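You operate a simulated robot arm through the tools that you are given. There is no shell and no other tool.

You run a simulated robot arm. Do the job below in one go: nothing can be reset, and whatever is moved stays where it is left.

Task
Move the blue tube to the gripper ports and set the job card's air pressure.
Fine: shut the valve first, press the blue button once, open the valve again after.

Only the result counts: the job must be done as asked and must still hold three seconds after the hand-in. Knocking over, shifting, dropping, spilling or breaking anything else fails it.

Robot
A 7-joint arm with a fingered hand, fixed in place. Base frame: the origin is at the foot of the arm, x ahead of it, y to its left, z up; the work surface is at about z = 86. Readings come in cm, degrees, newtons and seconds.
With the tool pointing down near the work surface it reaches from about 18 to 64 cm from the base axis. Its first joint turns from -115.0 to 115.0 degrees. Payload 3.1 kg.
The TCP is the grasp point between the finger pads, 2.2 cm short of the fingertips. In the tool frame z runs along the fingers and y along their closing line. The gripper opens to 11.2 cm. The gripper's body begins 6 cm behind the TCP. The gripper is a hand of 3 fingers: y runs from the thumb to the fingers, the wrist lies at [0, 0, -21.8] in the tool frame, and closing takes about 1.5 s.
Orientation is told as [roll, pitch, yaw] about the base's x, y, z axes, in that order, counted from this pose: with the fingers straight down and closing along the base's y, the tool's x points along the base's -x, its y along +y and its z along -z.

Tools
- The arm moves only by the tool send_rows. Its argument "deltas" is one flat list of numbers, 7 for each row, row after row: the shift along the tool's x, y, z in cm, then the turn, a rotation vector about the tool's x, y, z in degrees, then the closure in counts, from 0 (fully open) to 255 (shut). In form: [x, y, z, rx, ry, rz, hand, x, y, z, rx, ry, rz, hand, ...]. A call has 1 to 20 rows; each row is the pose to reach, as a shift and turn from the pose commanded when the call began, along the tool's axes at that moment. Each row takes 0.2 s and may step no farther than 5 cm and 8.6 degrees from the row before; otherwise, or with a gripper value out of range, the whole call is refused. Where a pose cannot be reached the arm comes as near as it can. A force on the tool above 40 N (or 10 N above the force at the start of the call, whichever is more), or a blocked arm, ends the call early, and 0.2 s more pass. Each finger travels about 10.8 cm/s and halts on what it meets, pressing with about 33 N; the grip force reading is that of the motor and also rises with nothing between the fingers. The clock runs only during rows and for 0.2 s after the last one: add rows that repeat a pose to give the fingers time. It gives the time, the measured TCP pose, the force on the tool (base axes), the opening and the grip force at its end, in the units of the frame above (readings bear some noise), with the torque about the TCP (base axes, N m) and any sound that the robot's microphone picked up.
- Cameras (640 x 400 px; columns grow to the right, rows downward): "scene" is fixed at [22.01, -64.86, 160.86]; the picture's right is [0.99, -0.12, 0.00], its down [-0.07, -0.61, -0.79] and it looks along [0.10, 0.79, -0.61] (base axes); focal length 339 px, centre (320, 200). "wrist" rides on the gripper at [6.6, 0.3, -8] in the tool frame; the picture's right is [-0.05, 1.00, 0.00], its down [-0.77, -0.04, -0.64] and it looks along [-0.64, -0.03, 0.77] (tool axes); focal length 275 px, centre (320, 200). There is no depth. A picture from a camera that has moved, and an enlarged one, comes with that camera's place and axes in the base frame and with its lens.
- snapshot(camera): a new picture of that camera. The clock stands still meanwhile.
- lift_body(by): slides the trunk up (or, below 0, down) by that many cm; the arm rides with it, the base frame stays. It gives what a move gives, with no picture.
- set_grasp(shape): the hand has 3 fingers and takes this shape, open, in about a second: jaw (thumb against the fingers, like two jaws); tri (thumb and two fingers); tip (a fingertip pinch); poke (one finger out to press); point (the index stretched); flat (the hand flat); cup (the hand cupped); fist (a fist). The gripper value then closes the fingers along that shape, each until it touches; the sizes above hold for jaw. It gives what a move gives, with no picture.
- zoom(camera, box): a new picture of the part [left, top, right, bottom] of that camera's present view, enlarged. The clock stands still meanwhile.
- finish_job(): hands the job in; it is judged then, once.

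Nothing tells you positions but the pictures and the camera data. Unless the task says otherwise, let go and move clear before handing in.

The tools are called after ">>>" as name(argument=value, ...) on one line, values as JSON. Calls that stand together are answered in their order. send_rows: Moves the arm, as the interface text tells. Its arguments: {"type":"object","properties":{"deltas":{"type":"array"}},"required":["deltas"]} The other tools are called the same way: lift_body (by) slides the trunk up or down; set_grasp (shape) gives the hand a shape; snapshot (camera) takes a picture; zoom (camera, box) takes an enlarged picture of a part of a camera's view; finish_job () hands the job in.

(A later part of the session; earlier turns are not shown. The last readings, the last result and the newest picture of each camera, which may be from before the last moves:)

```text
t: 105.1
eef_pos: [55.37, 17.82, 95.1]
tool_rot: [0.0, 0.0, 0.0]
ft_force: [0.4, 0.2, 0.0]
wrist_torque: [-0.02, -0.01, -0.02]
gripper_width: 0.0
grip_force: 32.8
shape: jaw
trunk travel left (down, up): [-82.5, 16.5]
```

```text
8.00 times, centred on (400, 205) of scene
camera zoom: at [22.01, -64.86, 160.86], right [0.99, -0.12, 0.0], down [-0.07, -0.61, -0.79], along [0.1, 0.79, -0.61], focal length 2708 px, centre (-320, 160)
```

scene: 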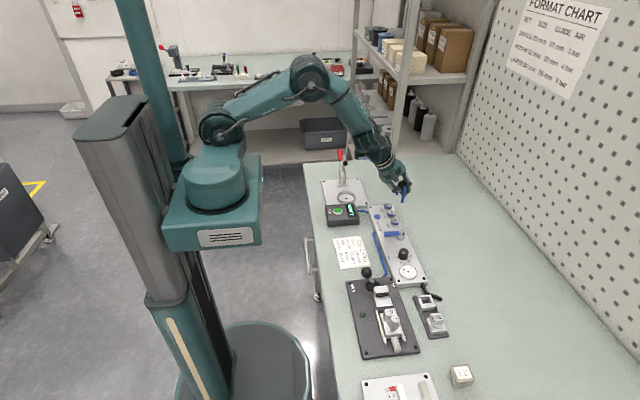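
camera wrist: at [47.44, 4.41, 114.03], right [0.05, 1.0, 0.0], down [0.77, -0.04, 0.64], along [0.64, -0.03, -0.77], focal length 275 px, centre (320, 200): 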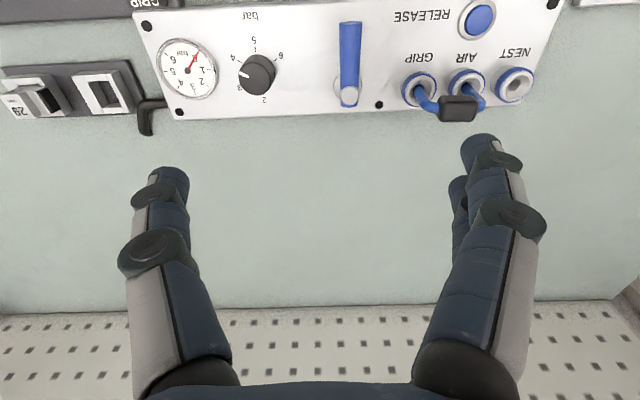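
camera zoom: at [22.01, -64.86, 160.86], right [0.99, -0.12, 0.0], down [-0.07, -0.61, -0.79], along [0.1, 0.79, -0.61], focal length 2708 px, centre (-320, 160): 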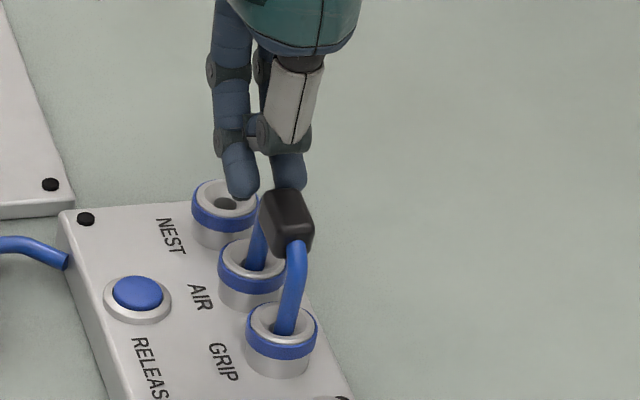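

>>> send_rows(deltas=[0, 0, 0.2, 0, 0, 0, 255, 0, 0, 0.4, 0, 0, 0, 255, 0, 0, 0.6, 0, 0, 0, 255])

>>> zoom(camera="wrist", box=[200, 60, 420, 240])

>>> zoom(camera="scene", box=[376, 180, 424, 230])

```text
t: 105.9
eef_pos: [55.46, 17.83, 94.45]
tool_rot: [0.0, 0.0, -0.1]
ft_force: [-0.1, 0.3, 0.4]
wrist_torque: [-0.02, 0.02, -0.01]
gripper_width: 0.0
grip_force: 32.8
shape: jaw
trunk travel left (down, up): [-82.5, 16.5]
```

```text
2.22 times, centred on (310, 150) of wrist
camera zoom: at [48.86, 18.09, 102.64], right [0.05, 1.0, 0.0], down [0.77, -0.04, 0.64], along [0.64, -0.03, -0.77], focal length 612 px, centre (342, 311)
```

zoom: 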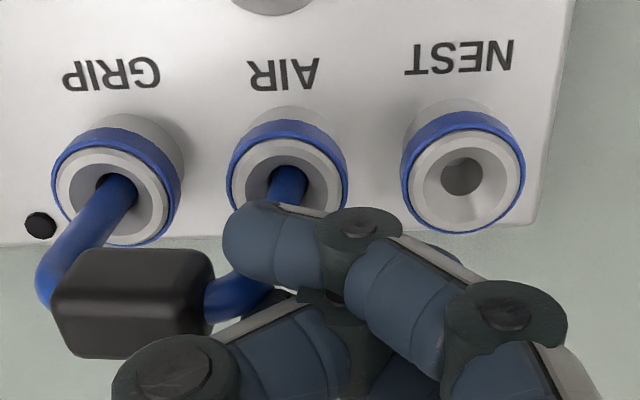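

```text
8.00 times, centred on (400, 205) of scene
camera zoom: at [22.01, -64.86, 160.86], right [0.99, -0.12, 0.0], down [-0.07, -0.61, -0.79], along [0.1, 0.79, -0.61], focal length 2708 px, centre (-320, 160)
```

zoom: 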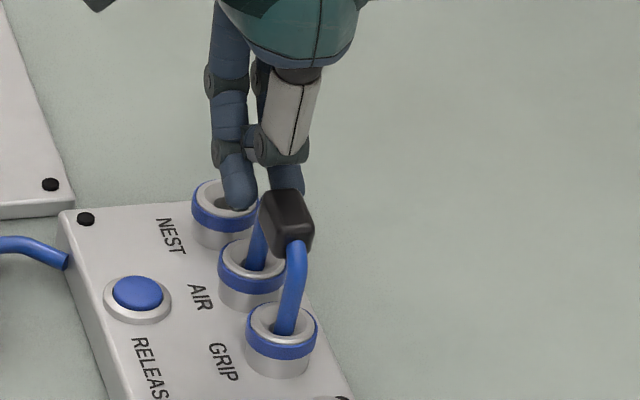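

The tube is slipping into the gap between the two fingertips. I'll raise, shift so that the index fingertip is centred over the bend, and come down again.

>>> send_rows(deltas=[0, 0, -1, 0, 0, 0, 255, 0, 0, -2.2, 0, 0, 0, 255, -0.5, 0, -2.4, 0, 0, 0, 255, -0.95, 0, -2.4, 0, 0, 0, 255, -0.95, 0, -1.8, 0, 0, 0, 255, -0.95, 0, -1.4, 0, 0, 0, 255, -0.95, 0, -1.1, 0, 0, 0, 255])

>>> zoom(camera="wrist", box=[200, 60, 420, 240])

>>> zoom(camera="scene", box=[376, 180, 424, 230])

```text
t: 107.5
eef_pos: [56.45, 17.88, 95.62]
tool_rot: [0.0, 0.0, 0.1]
ft_force: [0.2, 0.8, -0.2]
wrist_torque: [-0.01, 0.02, 0.01]
gripper_width: 0.0
grip_force: 33.2
shape: jaw
trunk travel left (down, up): [-82.5, 16.5]
```

```text
2.22 times, centred on (310, 150) of wrist
camera zoom: at [49.78, 18.1, 103.74], right [0.05, 1.0, 0.0], down [0.77, -0.04, 0.64], along [0.64, -0.03, -0.77], focal length 612 px, centre (342, 311)
```

zoom: 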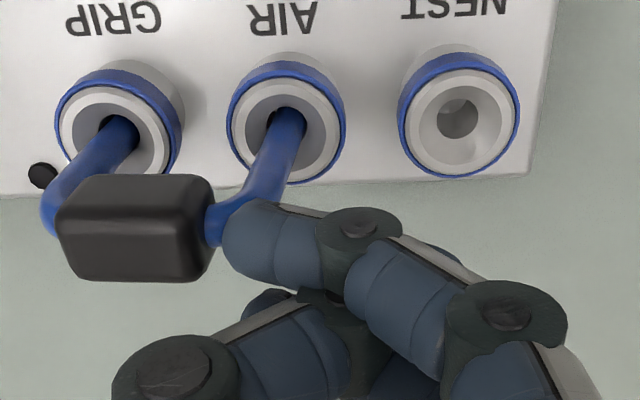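

```text
8.00 times, centred on (400, 205) of scene
camera zoom: at [22.01, -64.86, 160.86], right [0.99, -0.12, 0.0], down [-0.07, -0.61, -0.79], along [0.1, 0.79, -0.61], focal length 2708 px, centre (-320, 160)
```

zoom: 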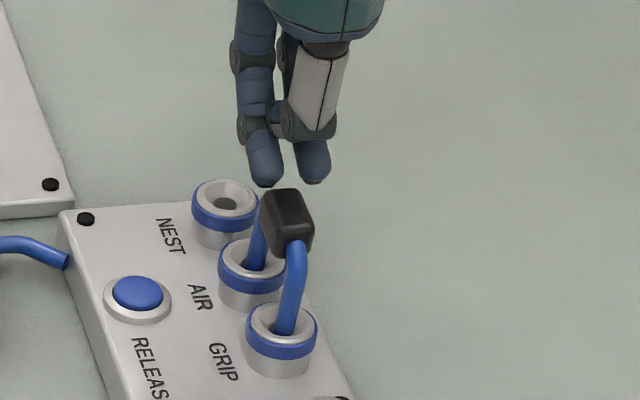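

>>> send_rows(deltas=[0, 0, 0.2, 0, 0, 0, 255, 0, 0, 0.4, 0, 0, 0, 255, 0, 0, 0.6, 0, 0, 0, 255])

>>> zoom(camera="wrist", box=[200, 60, 420, 240])

```text
t: 108.3
eef_pos: [56.4, 17.94, 95.02]
tool_rot: [0.0, 0.0, 0.1]
ft_force: [0.7, 3.7, 4.5]
wrist_torque: [-0.06, 0.05, 0.0]
gripper_width: 0.0
grip_force: 32.8
shape: jaw
trunk travel left (down, up): [-82.5, 16.5]
```

```text
2.22 times, centred on (310, 150) of wrist
camera zoom: at [49.76, 18.18, 103.16], right [0.05, 1.0, 0.0], down [0.77, -0.04, 0.64], along [0.64, -0.03, -0.77], focal length 612 px, centre (342, 311)
```

zoom: 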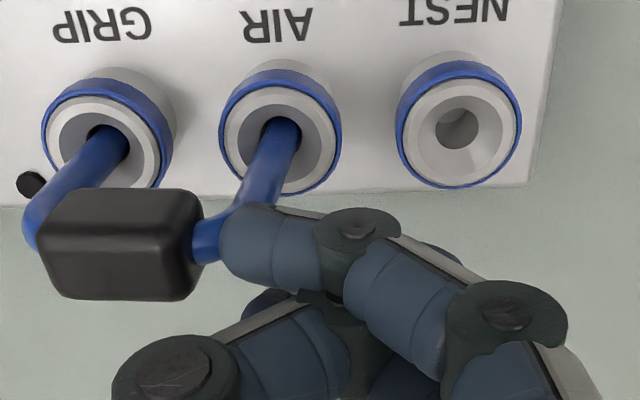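

>>> send_rows(deltas=[0, 0, -0.8, 0, 0, 0, 255, 0, -0.4, -1.3, 0, 0, 0, 255, 0, -0.8, -1.3, 0, 0, 0, 255, 0, -0.8, -1.0, 0, 0, 0, 255, 0, -0.8, -0.8, 0, 0, 0, 255, 0, -0.8, -0.6, 0, 0, 0, 255])

>>> zoom(camera="wrist", box=[200, 60, 420, 240])

```text
t: 109.7
eef_pos: [56.31, 17.01, 95.7]
tool_rot: [-0.1, -0.1, 0.1]
ft_force: [-1.0, 5.2, 7.4]
wrist_torque: [-0.11, 0.08, -0.07]
gripper_width: 0.0
grip_force: 33.4
shape: jaw
trunk travel left (down, up): [-82.5, 16.5]
```

```text
2.22 times, centred on (310, 150) of wrist
camera zoom: at [49.67, 17.39, 103.76], right [0.05, 1.0, 0.0], down [0.77, -0.03, 0.64], along [0.64, -0.03, -0.77], focal length 612 px, centre (342, 311)
```

zoom: 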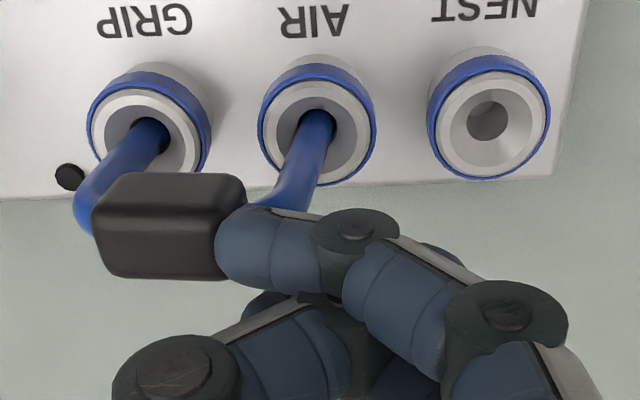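

>>> send_rows(deltas=[0, 0, -0.5, 0, 0, 0, 255, 0, -0.4, -0.8, 0, 0, 0, 255, 0, -0.8, -0.8, 0, 0, 0, 255, 0, -0.8, -0.6, 0, 0, 0, 255, 0, -0.8, -0.4, 0, 0, 0, 255, 0, -0.8, -0.2, 0, 0, 0, 255])

>>> zoom(camera="wrist", box=[200, 60, 420, 240])

```text
t: 111.1
eef_pos: [56.24, 16.56, 95.97]
tool_rot: [-0.2, -0.3, 0.0]
ft_force: [2.1, 18.4, 19.6]
wrist_torque: [-0.03, 0.15, -0.19]
gripper_width: 0.03
grip_force: 32.7
shape: jaw
trunk travel left (down, up): [-82.5, 16.5]
```

```text
2.22 times, centred on (310, 150) of wrist
camera zoom: at [49.62, 16.77, 104.07], right [0.05, 1.0, 0.0], down [0.77, -0.03, 0.64], along [0.64, -0.03, -0.77], focal length 612 px, centre (342, 311)
```

zoom: 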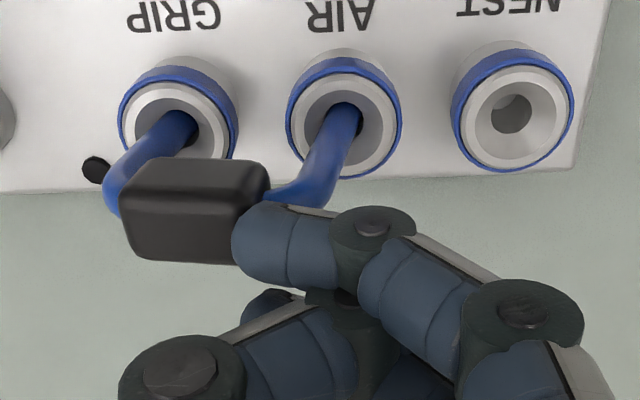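

I'm only shoving it sideways here, so I'll lift off and re-check its state.

>>> send_rows(deltas=[0, 0.3, -0.8, 0, 0, 0, 255, 0, 0.3, -2.5, 0, 0, 0, 255, 0, 0.3, -5, 0, 0, 0, 255, 0, 0.3, -7, 0, 0, 0, 255, 0, 0.3, -7, 0, 0, 0, 255])

>>> zoom(camera="scene", box=[376, 200, 424, 230])

>>> zoom(camera="wrist", box=[220, 60, 420, 200])

```text
t: 112.3
eef_pos: [56.32, 16.59, 102.74]
tool_rot: [0.0, 0.0, -0.1]
ft_force: [0.0, 0.0, 0.3]
wrist_torque: [-0.02, 0.0, -0.01]
gripper_width: 0.0
grip_force: 32.7
shape: jaw
trunk travel left (down, up): [-82.5, 16.5]
```

```text
13.33 times, centred on (400, 215) of scene
camera zoom: at [22.01, -64.86, 160.86], right [0.99, -0.12, 0.0], down [-0.07, -0.61, -0.79], along [0.1, 0.79, -0.61], focal length 4514 px, centre (-747, 0)
```

zoom: 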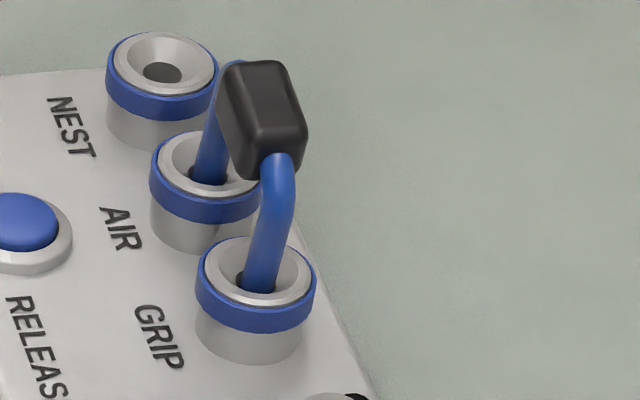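

```text
2.86 times, centred on (320, 130) of wrist
camera zoom: at [49.79, 16.78, 110.98], right [0.05, 1.0, 0.0], down [0.77, -0.04, 0.64], along [0.63, -0.03, -0.77], focal length 786 px, centre (320, 400)
```

zoom: 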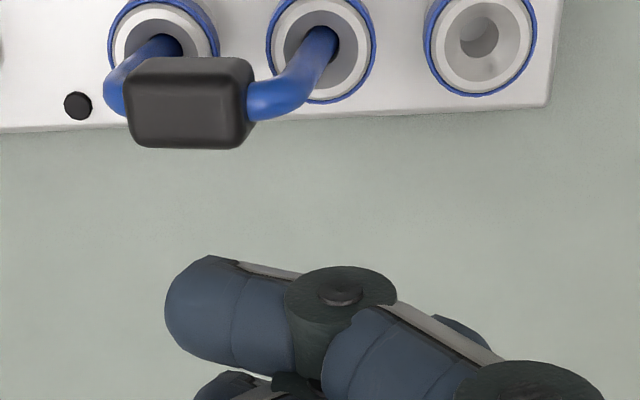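

The jumper is loose and tips within the holes' clearance. A proper fingertip pinch at mid-height of the handle (tips higher than in my first try) will let me set it upright and push it straight down. I'll open and turn to yaw 90 above it.

>>> send_rows(deltas=[0.08, -0.25, 0.06, 0, 0, -8.2, 200, 0.16, -0.5, 0.12, 0, 0, -16.4, 120, 0.25, -0.74, 0.2, 0, 0, -24.6, 60, 0.33, -0.98, 0.25, 0, 0, -32.8, 0, 0.41, -1.23, 0.32, 0, 0, -41, 0, 0.49, -1.47, 0.38, 0, 0, -49.2, 0, 0.57, -1.72, 0.45, 0, 0, -57.4, 0, 0.65, -1.96, 0.5, 0, 0, -65.6, 0, 0.74, -2.2, 0.57, 0, 0, -73.8, 0, 0.82, -2.45, 0.63, 0, 0, -82, 0, 0.9, -2.7, 0.7, 0, 0, -90, 0, 0.9, -2.7, 0.7, 0, 0, -90, 0, 0.9, -2.7, 0.7, 0, 0, -90, 0])

>>> snapshot(camera="wrist")

>>> zoom(camera="wrist", box=[240, 40, 400, 180])

```text
t: 115.1
eef_pos: [55.35, 13.74, 102.07]
tool_rot: [0.0, 0.0, 90.1]
ft_force: [0.2, 0.2, 0.2]
wrist_torque: [0.02, -0.06, -0.01]
gripper_width: 11.19
grip_force: 0.1
shape: jaw
trunk travel left (down, up): [-82.5, 16.5]
```

```text
taken
camera wrist: at [55.17, 7.17, 110.25], right [-1.0, 0.05, 0.0], down [0.04, 0.77, 0.64], along [0.03, 0.64, -0.77], focal length 275 px, centre (320, 200)
```

wrist: 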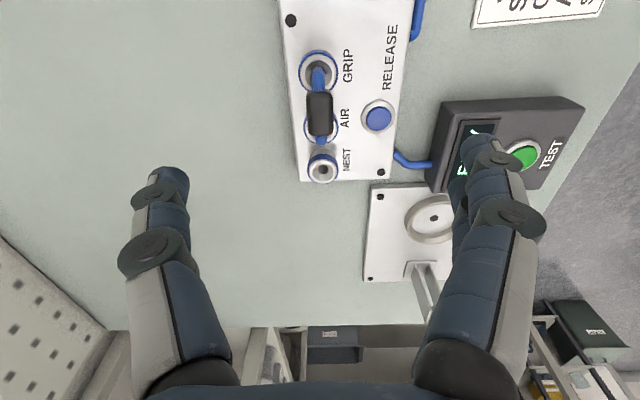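

```text
2.86 times, centred on (320, 110) of wrist
camera zoom: at [55.17, 7.17, 110.25], right [-1.0, 0.05, 0.0], down [0.04, 0.77, 0.64], along [0.03, 0.64, -0.77], focal length 786 px, centre (320, 457)
```

zoom: 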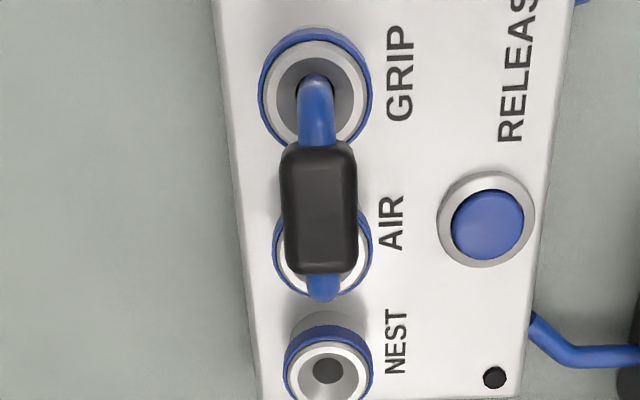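

>>> send_rows(deltas=[0, -0.05, 0.5, 0, 0, 0, 80, 0, -0.1, 1.2, 0, 0, 0, 130, 0, -0.1, 2.4, 0, 0, 0, 150, 0, -0.1, 3.6, 0, 0, 0, 150, 0, -0.1, 4.8, 0, 0, 0, 150, 0, -0.1, 6.0, 0, 0, 0, 150, 0, -0.1, 6.2, 0, 0, 0, 150, 0, -0.1, 6.2, 0, 0, 0, 150])

>>> snapshot(camera="wrist")

>>> zoom(camera="scene", box=[376, 180, 430, 230])

```text
t: 116.9
eef_pos: [55.54, 13.76, 95.96]
tool_rot: [0.0, 0.1, 90.0]
ft_force: [0.0, -0.1, 0.0]
wrist_torque: [0.02, 0.0, 0.02]
gripper_width: 4.68
grip_force: 0.1
shape: jaw
trunk travel left (down, up): [-82.5, 16.5]
```

```text
taken
camera wrist: at [55.3, 7.14, 104.04], right [-1.0, 0.05, 0.0], down [0.04, 0.77, 0.64], along [0.03, 0.64, -0.77], focal length 275 px, centre (320, 200)
```

wrist: 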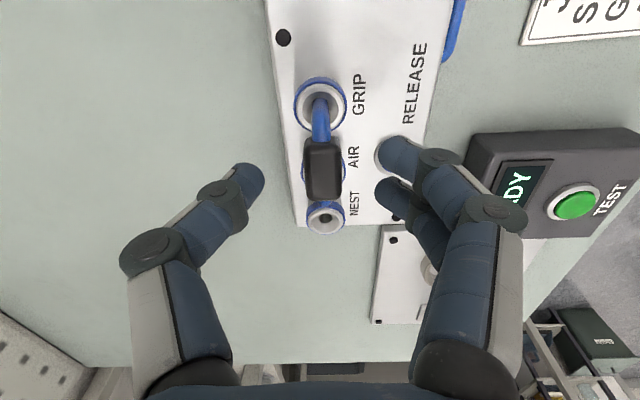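

```text
8.00 times, centred on (403, 205) of scene
camera zoom: at [22.01, -64.86, 160.86], right [0.99, -0.12, 0.0], down [-0.07, -0.61, -0.79], along [0.1, 0.79, -0.61], focal length 2708 px, centre (-344, 160)
```

zoom: 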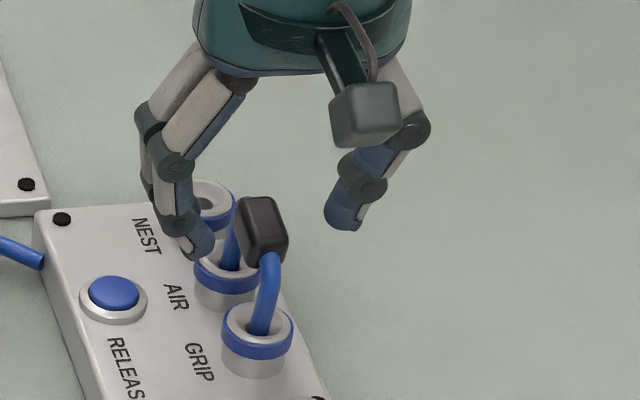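

The fingertips are level with the middle of the handle. Closing slowly onto it.

>>> send_rows(deltas=[0, 0, 0, 0, 0, 0, 175, 0, 0, 0, 0, 0, 0, 195, 0, 0, 0, 0, 0, 0, 205, 0, 0, 0, 0, 0, 0, 213, 0, 0, 0, 0, 0, 0, 213])

>>> zoom(camera="wrist", box=[200, 80, 440, 260])

>>> zoom(camera="scene", box=[376, 180, 430, 230])

```text
t: 118.1
eef_pos: [55.66, 13.78, 95.94]
tool_rot: [-0.1, 0.0, 90.0]
ft_force: [-0.6, -0.4, -1.1]
wrist_torque: [0.0, 0.03, 0.0]
gripper_width: 1.87
grip_force: 0.1
shape: jaw
trunk travel left (down, up): [-82.5, 16.5]
```

```text
2.22 times, centred on (320, 170) of wrist
camera zoom: at [55.29, 7.14, 104.05], right [-1.0, 0.05, 0.0], down [0.04, 0.77, 0.64], along [0.03, 0.64, -0.77], focal length 612 px, centre (320, 267)
```

zoom: 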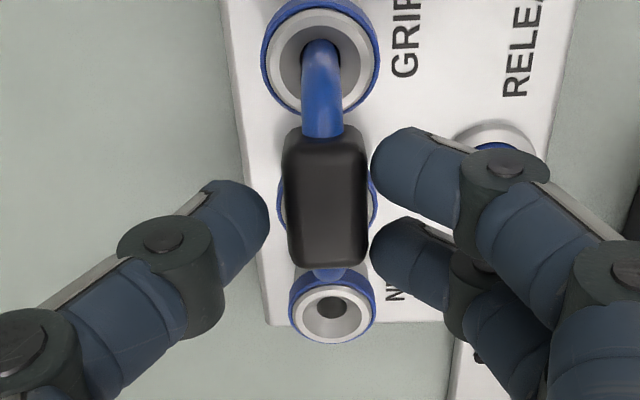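

```text
8.00 times, centred on (403, 205) of scene
camera zoom: at [22.01, -64.86, 160.86], right [0.99, -0.12, 0.0], down [-0.07, -0.61, -0.79], along [0.1, 0.79, -0.61], focal length 2708 px, centre (-344, 160)
```

zoom: 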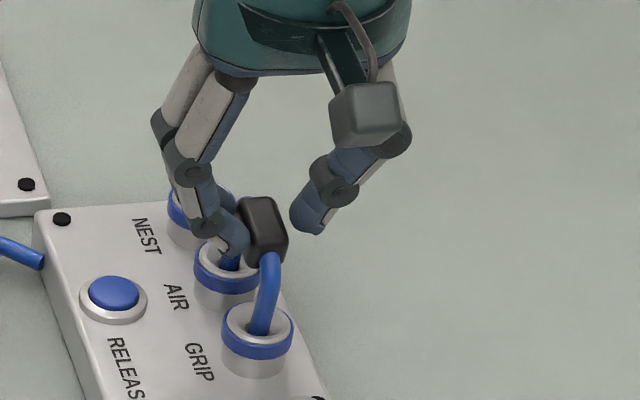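

>>> send_rows(deltas=[0, 0.1, 0, 0, 0, 0, 213, 0, 0.1, 0, 0, 0, 0, 219, 0, 0.1, 0, 0, 0, 0, 224, 0, 0.1, 0, 0, 0, 0, 224])

>>> zoom(camera="wrist", box=[200, 80, 440, 260])

>>> zoom(camera="scene", box=[376, 180, 430, 230])

```text
t: 119.1
eef_pos: [55.47, 13.74, 95.92]
tool_rot: [0.1, 0.0, 90.0]
ft_force: [-0.2, 0.5, 0.3]
wrist_torque: [0.0, -0.03, 0.0]
gripper_width: 1.46
grip_force: 0.1
shape: jaw
trunk travel left (down, up): [-82.5, 16.5]
```

```text
2.22 times, centred on (320, 170) of wrist
camera zoom: at [55.18, 7.12, 104.05], right [-1.0, 0.05, 0.0], down [0.04, 0.77, 0.64], along [0.03, 0.64, -0.77], focal length 612 px, centre (320, 267)
```

zoom: 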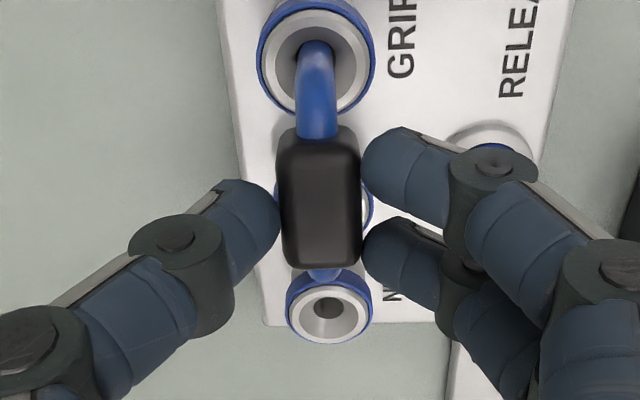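

```text
8.00 times, centred on (403, 205) of scene
camera zoom: at [22.01, -64.86, 160.86], right [0.99, -0.12, 0.0], down [-0.07, -0.61, -0.79], along [0.1, 0.79, -0.61], focal length 2708 px, centre (-344, 160)
```

zoom: 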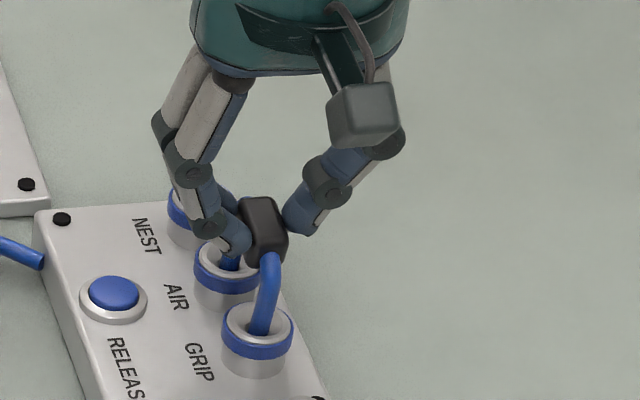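

Both sides now touch the handle at mid-height. Tightening gradually.

>>> send_rows(deltas=[0, 0, 0, 0, 0, 0, 230, 0, 0, 0, 0, 0, 0, 236, 0, 0, 0, 0, 0, 0, 236])

>>> zoom(camera="wrist", box=[200, 80, 440, 260])

>>> zoom(camera="scene", box=[376, 180, 430, 230])

```text
t: 119.9
eef_pos: [55.51, 13.92, 95.86]
tool_rot: [0.0, -0.1, 90.0]
ft_force: [0.0, 0.2, -1.2]
wrist_torque: [0.01, -0.01, 0.03]
gripper_width: 1.05
grip_force: 32.9
shape: jaw
trunk travel left (down, up): [-82.5, 16.5]
```

```text
2.22 times, centred on (320, 170) of wrist
camera zoom: at [55.2, 7.13, 104.03], right [-1.0, 0.05, 0.0], down [0.04, 0.77, 0.64], along [0.03, 0.63, -0.77], focal length 612 px, centre (320, 267)
```

zoom: 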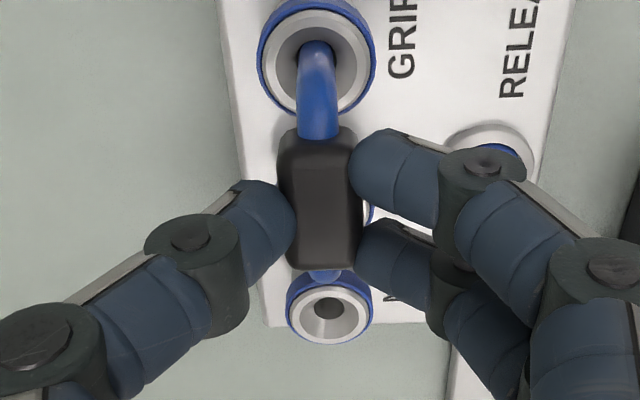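

```text
8.00 times, centred on (403, 205) of scene
camera zoom: at [22.01, -64.86, 160.86], right [0.99, -0.12, 0.0], down [-0.07, -0.61, -0.79], along [0.1, 0.79, -0.61], focal length 2708 px, centre (-344, 160)
```

zoom: 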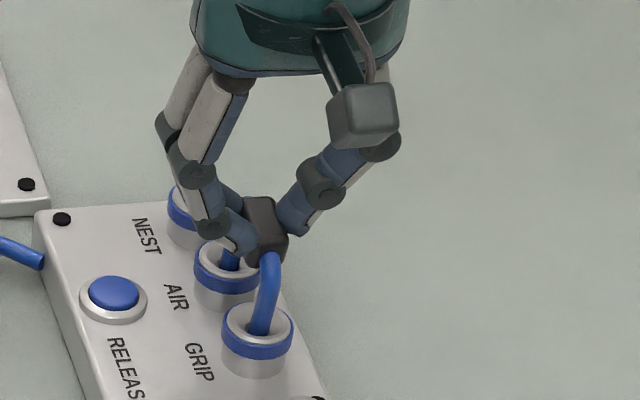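

The handle is firmly pinched and hasn't shifted. Now I'll rotate it upright about the GRIP leg, in small steps.

>>> send_rows(deltas=[-0.126, 0, 0.02, 0, 1, 0, 240, -0.252, 0, 0.048, 0, 2, 0, 240, -0.378, 0, 0.075, 0, 3, 0, 240, -0.503, 0, 0.105, 0, 4, 0, 240, -0.503, 0, 0.105, 0, 4, 0, 240])

>>> zoom(camera="wrist", box=[200, 80, 440, 260])

>>> zoom(camera="scene", box=[376, 180, 430, 230])

```text
t: 121.1
eef_pos: [55.43, 14.12, 95.86]
tool_rot: [-0.1, 4.1, 90.0]
ft_force: [-0.3, -7.7, 5.7]
wrist_torque: [-0.06, -0.03, -0.01]
gripper_width: 1.05
grip_force: 33.1
shape: jaw
trunk travel left (down, up): [-82.5, 16.5]
```

```text
2.22 times, centred on (320, 170) of wrist
camera zoom: at [55.16, 8.03, 104.42], right [-1.0, 0.05, 0.0], down [0.04, 0.81, 0.58], along [0.03, 0.58, -0.81], focal length 612 px, centre (320, 267)
```

zoom: 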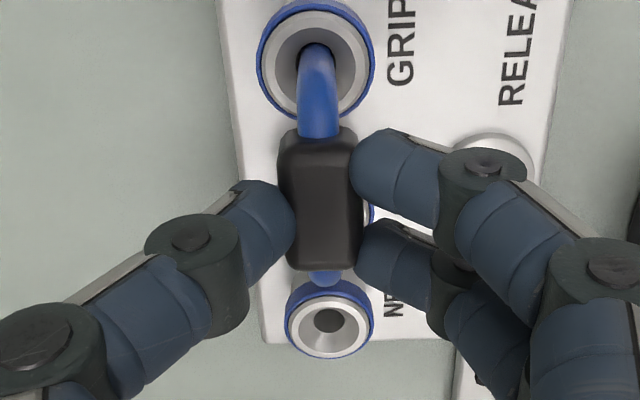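

```text
8.00 times, centred on (403, 205) of scene
camera zoom: at [22.01, -64.86, 160.86], right [0.99, -0.12, 0.0], down [-0.07, -0.61, -0.79], along [0.1, 0.79, -0.61], focal length 2708 px, centre (-344, 160)
```

zoom: 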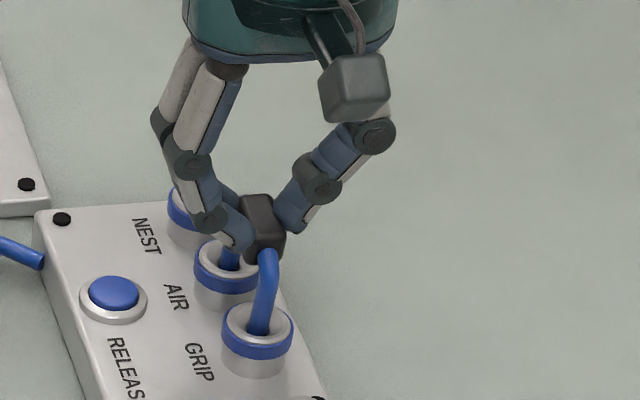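

It's rotating with the hand (AIR side going down). Continuing.

>>> send_rows(deltas=[-0.126, 0, 0.02, 0, 1, 0, 240, -0.252, 0, 0.048, 0, 2, 0, 240, -0.378, 0, 0.075, 0, 3, 0, 240, -0.503, 0, 0.105, 0, 4, 0, 240, -0.503, 0, 0.105, 0, 4, 0, 240])

>>> zoom(camera="wrist", box=[200, 80, 440, 260])

>>> zoom(camera="scene", box=[376, 180, 430, 230])

```text
t: 122.3
eef_pos: [55.38, 14.49, 95.83]
tool_rot: [-0.1, 7.9, 90.0]
ft_force: [2.6, -13.9, 16.3]
wrist_torque: [-0.16, -0.06, 0.0]
gripper_width: 1.09
grip_force: 32.7
shape: jaw
trunk travel left (down, up): [-82.5, 16.5]
```

```text
2.22 times, centred on (320, 170) of wrist
camera zoom: at [55.07, 8.99, 104.78], right [-1.0, 0.05, -0.01], down [0.04, 0.85, 0.52], along [0.03, 0.52, -0.85], focal length 612 px, centre (320, 267)
```

zoom: 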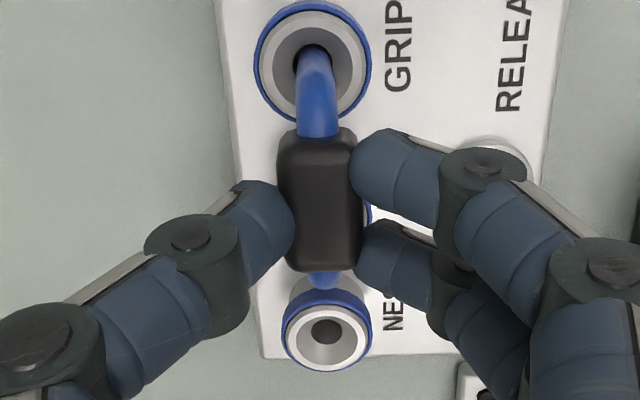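

```text
8.00 times, centred on (403, 205) of scene
camera zoom: at [22.01, -64.86, 160.86], right [0.99, -0.12, 0.0], down [-0.07, -0.61, -0.79], along [0.1, 0.79, -0.61], focal length 2708 px, centre (-344, 160)
```

zoom: 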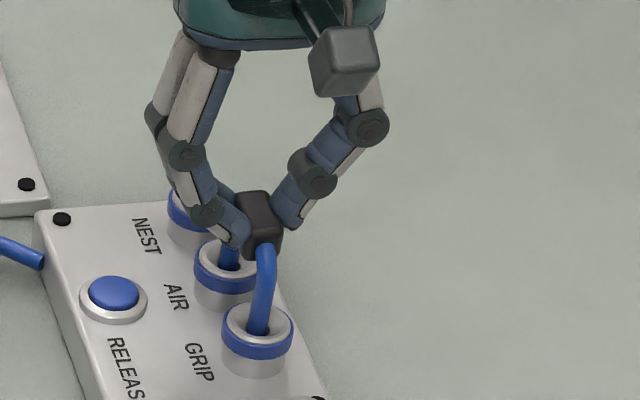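

The jumper turned upright with the hand; the AIR leg now resists with 16 N. I'll press a bit harder straight down and listen for a latch.

>>> send_rows(deltas=[0, 0, 0.12, 0, 0, 0, 240, 0, 0, 0.25, 0, 0, 0, 240, 0, 0, 0.25, 0, 0, 0, 240])

>>> zoom(camera="scene", box=[376, 200, 424, 230])

```text
t: 123.1
eef_pos: [55.22, 14.4, 95.67]
tool_rot: [-0.3, 7.8, 90.0]
ft_force: [3.1, -11.9, 29.2]
wrist_torque: [-0.15, -0.08, 0.02]
gripper_width: 1.15
grip_force: 33.0
shape: jaw
trunk travel left (down, up): [-82.5, 16.5]
```

```text
13.33 times, centred on (400, 215) of scene
camera zoom: at [22.01, -64.86, 160.86], right [0.99, -0.12, 0.0], down [-0.07, -0.61, -0.79], along [0.1, 0.79, -0.61], focal length 4514 px, centre (-747, 0)
```

zoom: 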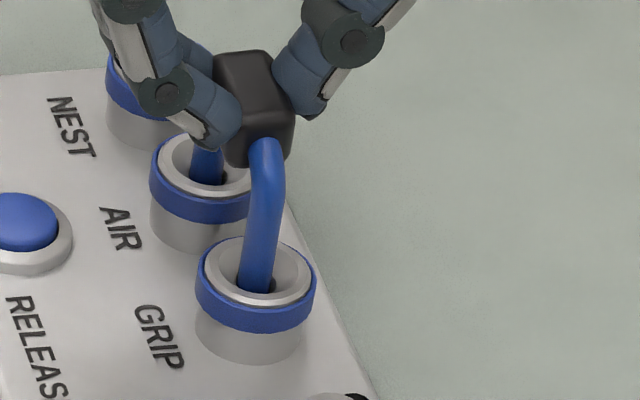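

No latch sound at 29 N: it is simply bottomed and upright. I'll relieve the force and open gently so that it stays put.

>>> send_rows(deltas=[0.08, 0, -0.2, 0, 0, 0, 240, 0.17, 0, -0.4, 0, 0, 0, 240, 0.2, 0, -0.55, 0, 0, 0, 240, 0.2, 0, -0.55, 0, 0, 0, 240])

>>> zoom(camera="scene", box=[376, 200, 424, 230])

```text
t: 124.1
eef_pos: [55.39, 14.46, 95.81]
tool_rot: [0.2, 8.0, 90.1]
ft_force: [-3.7, -3.5, -4.2]
wrist_torque: [0.0, 0.07, 0.0]
gripper_width: 1.1
grip_force: 33.0
shape: jaw
trunk travel left (down, up): [-82.5, 16.5]
```

```text
13.33 times, centred on (400, 215) of scene
camera zoom: at [22.01, -64.86, 160.86], right [0.99, -0.12, 0.0], down [-0.07, -0.61, -0.79], along [0.1, 0.79, -0.61], focal length 4514 px, centre (-747, 0)
```

zoom: 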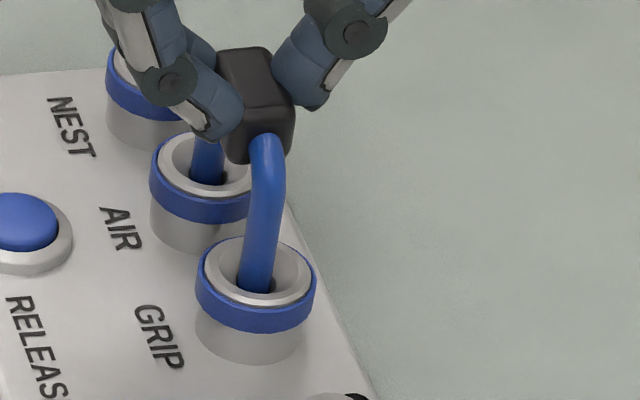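

Interesting: it resists being lifted by 4 N. I'll test with a slight further lift to see whether it is actually held.

>>> send_rows(deltas=[0, 0, -0.15, 0, 0, 0, 240, 0, 0, -0.3, 0, 0, 0, 240, 0, 0, -0.3, 0, 0, 0, 240])

>>> zoom(camera="scene", box=[376, 200, 424, 230])

>>> zoom(camera="wrist", box=[200, 80, 440, 260])

```text
t: 124.9
eef_pos: [55.62, 14.73, 96.0]
tool_rot: [0.1, 8.1, 90.0]
ft_force: [-3.8, -1.8, -15.7]
wrist_torque: [0.05, 0.11, -0.04]
gripper_width: 0.98
grip_force: 33.4
shape: jaw
trunk travel left (down, up): [-82.5, 16.5]
```

```text
13.33 times, centred on (400, 215) of scene
camera zoom: at [22.01, -64.86, 160.86], right [0.99, -0.12, 0.0], down [-0.07, -0.61, -0.79], along [0.1, 0.79, -0.61], focal length 4514 px, centre (-747, 0)
```

zoom: 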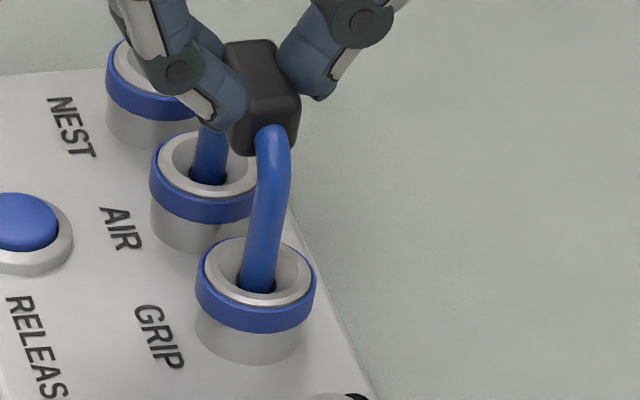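

```text
2.22 times, centred on (320, 170) of wrist
camera zoom: at [55.28, 9.22, 105.15], right [-1.0, 0.05, 0.0], down [0.04, 0.85, 0.52], along [0.03, 0.52, -0.85], focal length 612 px, centre (320, 267)
```

zoom: 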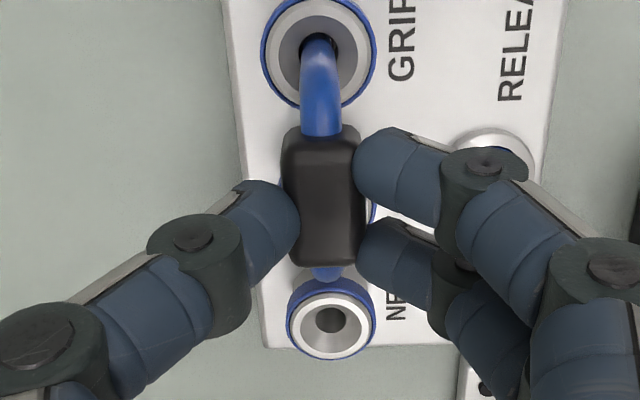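

It now holds against a 16 N pull, which it didn't do when loose. I'll go back to zero force, open the fingers carefully, and see whether it stays.

>>> send_rows(deltas=[0, 0, 0.15, 0, 0, 0, 240, 0, 0, 0.28, 0, 0, 0, 240, 0, 0, 0.28, 0, 0, 0, 225, 0, 0, 0.28, 0, 0, 0, 205, 0, 0, 0.28, 0, 0, 0, 180, 0, 0, 0.28, 0, 0, 0, 150, 0, 0, 0.28, 0, 0, 0, 150])

>>> zoom(camera="scene", box=[376, 200, 424, 230])

>>> zoom(camera="wrist", box=[200, 80, 440, 260])

```text
t: 126.5
eef_pos: [55.43, 14.69, 95.83]
tool_rot: [0.0, 7.9, 90.0]
ft_force: [-0.5, -0.4, -0.2]
wrist_torque: [0.0, -0.04, -0.01]
gripper_width: 4.56
grip_force: 0.1
shape: jaw
trunk travel left (down, up): [-82.5, 16.5]
```

```text
13.33 times, centred on (400, 215) of scene
camera zoom: at [22.01, -64.86, 160.86], right [0.99, -0.12, 0.0], down [-0.07, -0.61, -0.79], along [0.1, 0.79, -0.61], focal length 4514 px, centre (-747, 0)
```

zoom: 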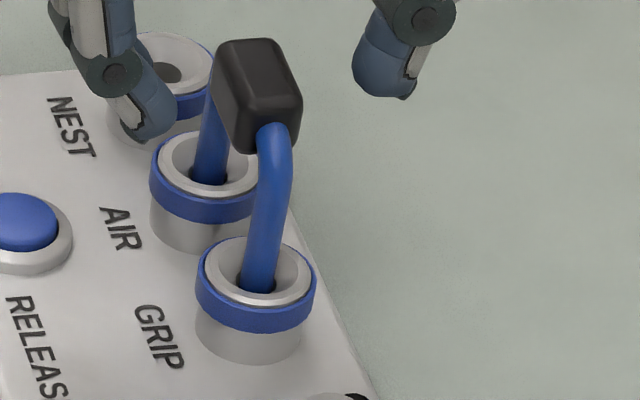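

```text
2.22 times, centred on (320, 170) of wrist
camera zoom: at [55.2, 9.17, 104.97], right [-1.0, 0.05, -0.01], down [0.04, 0.85, 0.52], along [0.03, 0.52, -0.85], focal length 612 px, centre (320, 267)
```

zoom: 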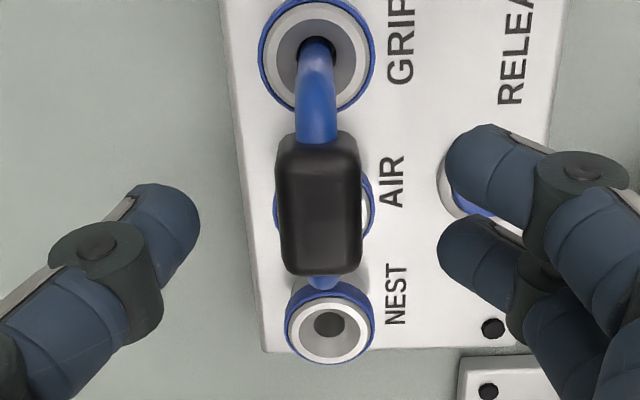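

After release the jumper stays exactly at the original seating height and upright: (26,-130) px offset vs (26,-133) originally. It is seated and held. I'll rise clear and level the hand.

>>> send_rows(deltas=[0.14, 0, -0.99, 0, 0, 0, 150, 0.35, 0, -2.5, 0, 0, 0, 150, 0.6, 0, -4.3, 0, 0, 0, 150, 0.84, 0, -5.94, 0, 0, 0, 100, 0.9, 0, -7.5, 0, -4, 0, 50, 0.9, 0, -8.5, 0, -8, 0, 0, 0.9, 0, -8.5, 0, -8, 0, 0])

>>> zoom(camera="scene", box=[370, 190, 418, 220])

>>> zoom(camera="scene", box=[376, 200, 424, 230])

>>> snapshot(camera="wrist")

```text
t: 128.1
eef_pos: [55.55, 14.92, 104.64]
tool_rot: [0.0, 0.0, 90.0]
ft_force: [0.0, 0.3, -0.1]
wrist_torque: [-0.03, -0.01, 0.02]
gripper_width: 11.18
grip_force: 0.1
shape: jaw
trunk travel left (down, up): [-82.5, 16.5]
```

```text
13.33 times, centred on (394, 205) of scene
camera zoom: at [22.01, -64.86, 160.86], right [0.99, -0.12, 0.0], down [-0.07, -0.61, -0.79], along [0.1, 0.79, -0.61], focal length 4514 px, centre (-667, 133)
```

zoom: 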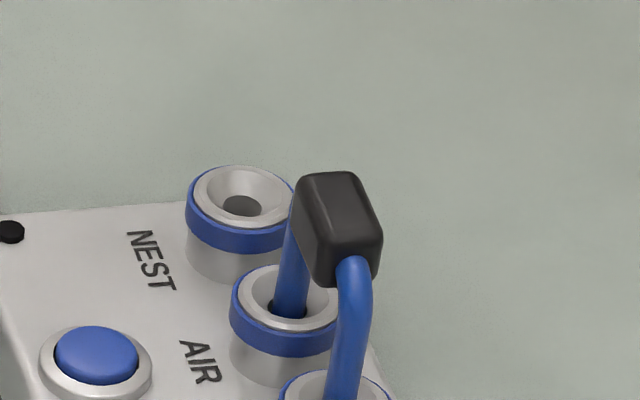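

```text
13.33 times, centred on (400, 215) of scene
camera zoom: at [22.01, -64.86, 160.86], right [0.99, -0.12, 0.0], down [-0.07, -0.61, -0.79], along [0.1, 0.79, -0.61], focal length 4514 px, centre (-747, 0)
```

zoom: 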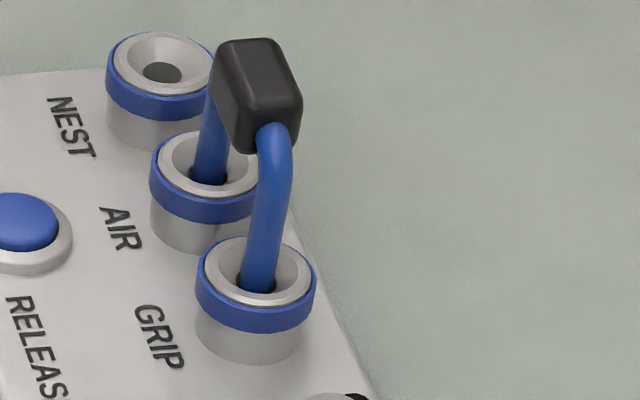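

```text
taken
camera wrist: at [55.23, 8.28, 112.68], right [-1.0, 0.05, 0.0], down [0.04, 0.77, 0.64], along [0.03, 0.64, -0.77], focal length 275 px, centre (320, 200)
```

wrist: 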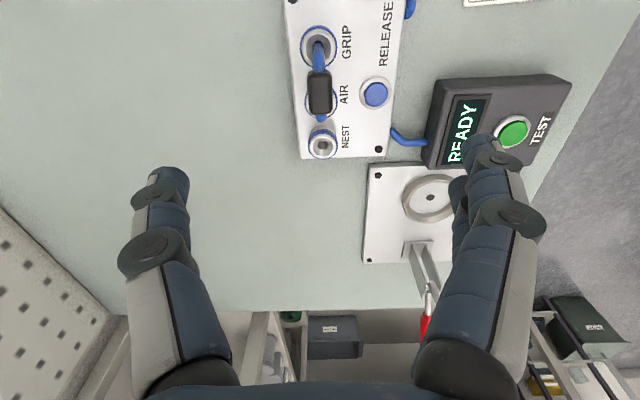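

Jumper stays seated. Now the regulator: I'll move over the knob (≈53.7, -1.1) at yaw 60, so that the 120° clockwise turn ends at yaw -60.

>>> send_rows(deltas=[2.7, 0.3, 0.4, 0, 0, 5, 0, 5.4, 0.6, 0.9, 0, 0, 10, 0, 8.1, 0.9, 1.4, 0, 0, 15, 0, 10.8, 1.2, 2, 0, 0, 20, 60, 13.5, 1.5, 2.6, 0, 0, 25, 120, 16, 1.8, 3.2, 0, 0, 30, 141, 16, 1.8, 3.2, 0, 0, 30, 141, 16, 1.8, 3.2, 0, 0, 30, 141])

>>> snapshot(camera="wrist")

>>> zoom(camera="scene", box=[380, 200, 444, 280])

```text
t: 129.9
eef_pos: [53.72, -1.06, 101.4]
tool_rot: [0.1, 0.0, 60.0]
ft_force: [-0.5, 0.8, 0.7]
wrist_torque: [0.02, -0.02, 0.0]
gripper_width: 5.05
grip_force: 0.0
shape: jaw
trunk travel left (down, up): [-82.5, 16.5]
```

```text
taken
camera wrist: at [50.13, -6.69, 109.5], right [-0.84, 0.54, 0.0], down [0.42, 0.65, 0.64], along [0.34, 0.54, -0.77], focal length 275 px, centre (320, 200)
```

wrist: 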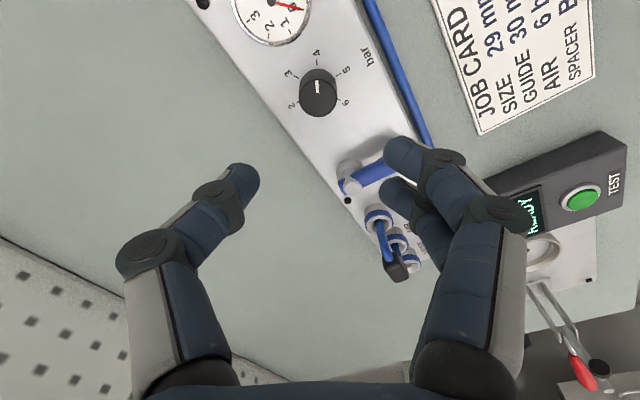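

```text
5.00 times, centred on (412, 240) of scene
camera zoom: at [22.01, -64.86, 160.86], right [0.99, -0.12, 0.0], down [-0.07, -0.61, -0.79], along [0.1, 0.79, -0.61], focal length 1693 px, centre (-140, 0)
```

zoom: 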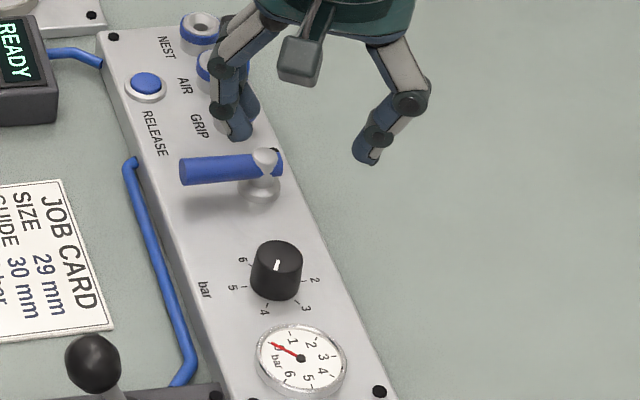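

>>> zoom(camera="wrist", box=[260, 30, 380, 140])

>>> zoom(camera="scene", box=[392, 235, 428, 270])

```text
3.64 times, centred on (320, 85) of wrist
camera zoom: at [50.13, -6.69, 109.5], right [-0.84, 0.54, 0.0], down [0.42, 0.65, 0.64], along [0.34, 0.54, -0.77], focal length 1001 px, centre (320, 618)
```

zoom: 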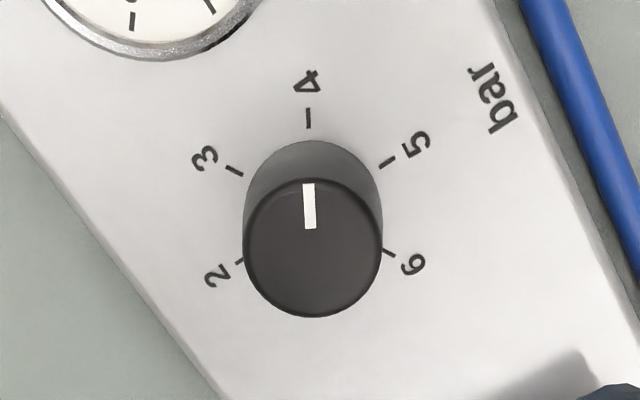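

```text
11.43 times, centred on (410, 252) of scene
camera zoom: at [22.01, -64.86, 160.86], right [0.99, -0.12, 0.0], down [-0.07, -0.61, -0.79], along [0.1, 0.79, -0.61], focal length 3869 px, centre (-709, -400)
```

zoom: 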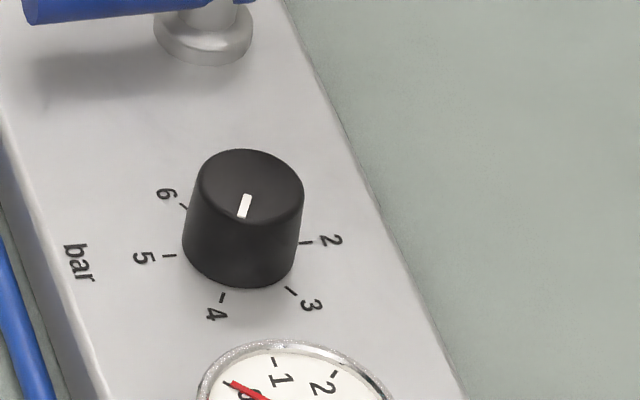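

Knob axis is at (53.83, -1.22), diameter 2.6, top z≈90.9. Descending around it.

>>> send_rows(deltas=[0.02, -0.09, 2, 0, 0, 0, 141, 0.04, -0.17, 4, 0, 0, 0, 141, 0.04, -0.17, 6, 0, 0, 0, 141, 0.04, -0.17, 8, 0, 0, 0, 141, 0.04, -0.17, 9.2, 0, 0, 0, 141, 0.04, -0.17, 10.1, 0, 0, 0, 141, 0.04, -0.17, 10.1, 0, 0, 0, 141])

>>> snapshot(camera="wrist")

>>> zoom(camera="scene", box=[380, 210, 444, 280])

```text
t: 131.5
eef_pos: [53.59, -1.32, 91.27]
tool_rot: [0.0, 0.1, 60.0]
ft_force: [0.6, -0.7, 0.5]
wrist_torque: [-0.01, 0.0, -0.02]
gripper_width: 5.05
grip_force: 0.0
shape: jaw
trunk travel left (down, up): [-82.5, 16.5]
```

```text
taken
camera wrist: at [50.18, -6.81, 99.43], right [-0.84, 0.54, 0.0], down [0.42, 0.65, 0.64], along [0.34, 0.54, -0.77], focal length 275 px, centre (320, 200)
```

wrist: 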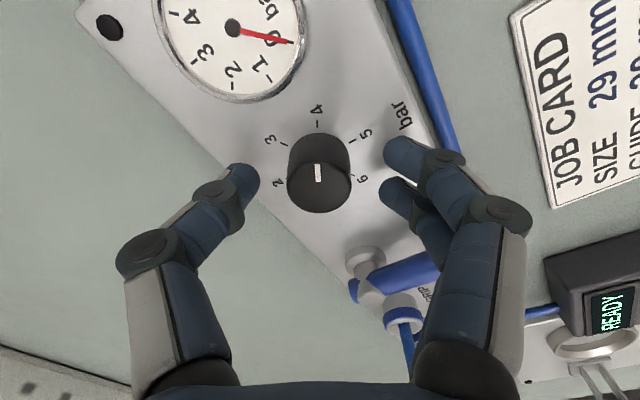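

```text
5.71 times, centred on (412, 245) of scene
camera zoom: at [22.01, -64.86, 160.86], right [0.99, -0.12, 0.0], down [-0.07, -0.61, -0.79], along [0.1, 0.79, -0.61], focal length 1935 px, centre (-206, -57)
```

zoom: 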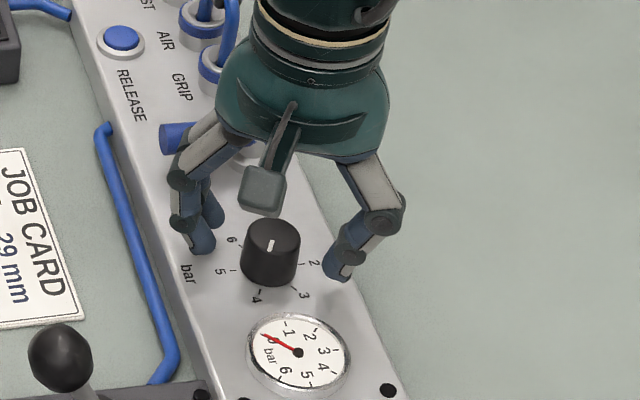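

Well centred on the knob. Closing to grip it.

>>> send_rows(deltas=[0, 0, 0, 0, 0, 0, 165, 0, 0, 0, 0, 0, 0, 185, 0, 0, 0, 0, 0, 0, 200, 0, 0, 0, 0, 0, 0, 215, 0, 0, 0, 0, 0, 0, 230, 0, 0, 0, 0, 0, 0, 230])

>>> snapshot(camera="wrist")

>>> zoom(camera="scene", box=[380, 210, 444, 280])

```text
t: 132.9
eef_pos: [53.71, -1.2, 91.22]
tool_rot: [0.0, 0.0, 60.0]
ft_force: [0.0, -1.7, -2.3]
wrist_torque: [-0.01, 0.0, -0.02]
gripper_width: 1.83
grip_force: 32.7
shape: jaw
trunk travel left (down, up): [-82.5, 16.5]
```

```text
taken
camera wrist: at [50.2, -6.86, 99.41], right [-0.84, 0.54, 0.0], down [0.42, 0.65, 0.64], along [0.34, 0.54, -0.77], focal length 275 px, centre (320, 200)
```

wrist: 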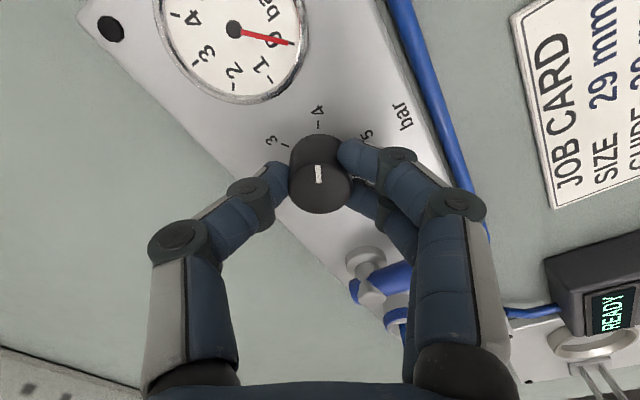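

```text
5.71 times, centred on (412, 245) of scene
camera zoom: at [22.01, -64.86, 160.86], right [0.99, -0.12, 0.0], down [-0.07, -0.61, -0.79], along [0.1, 0.79, -0.61], focal length 1935 px, centre (-206, -57)
```

zoom: 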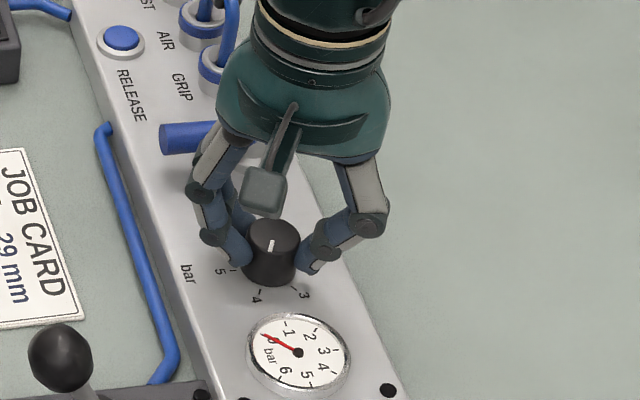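

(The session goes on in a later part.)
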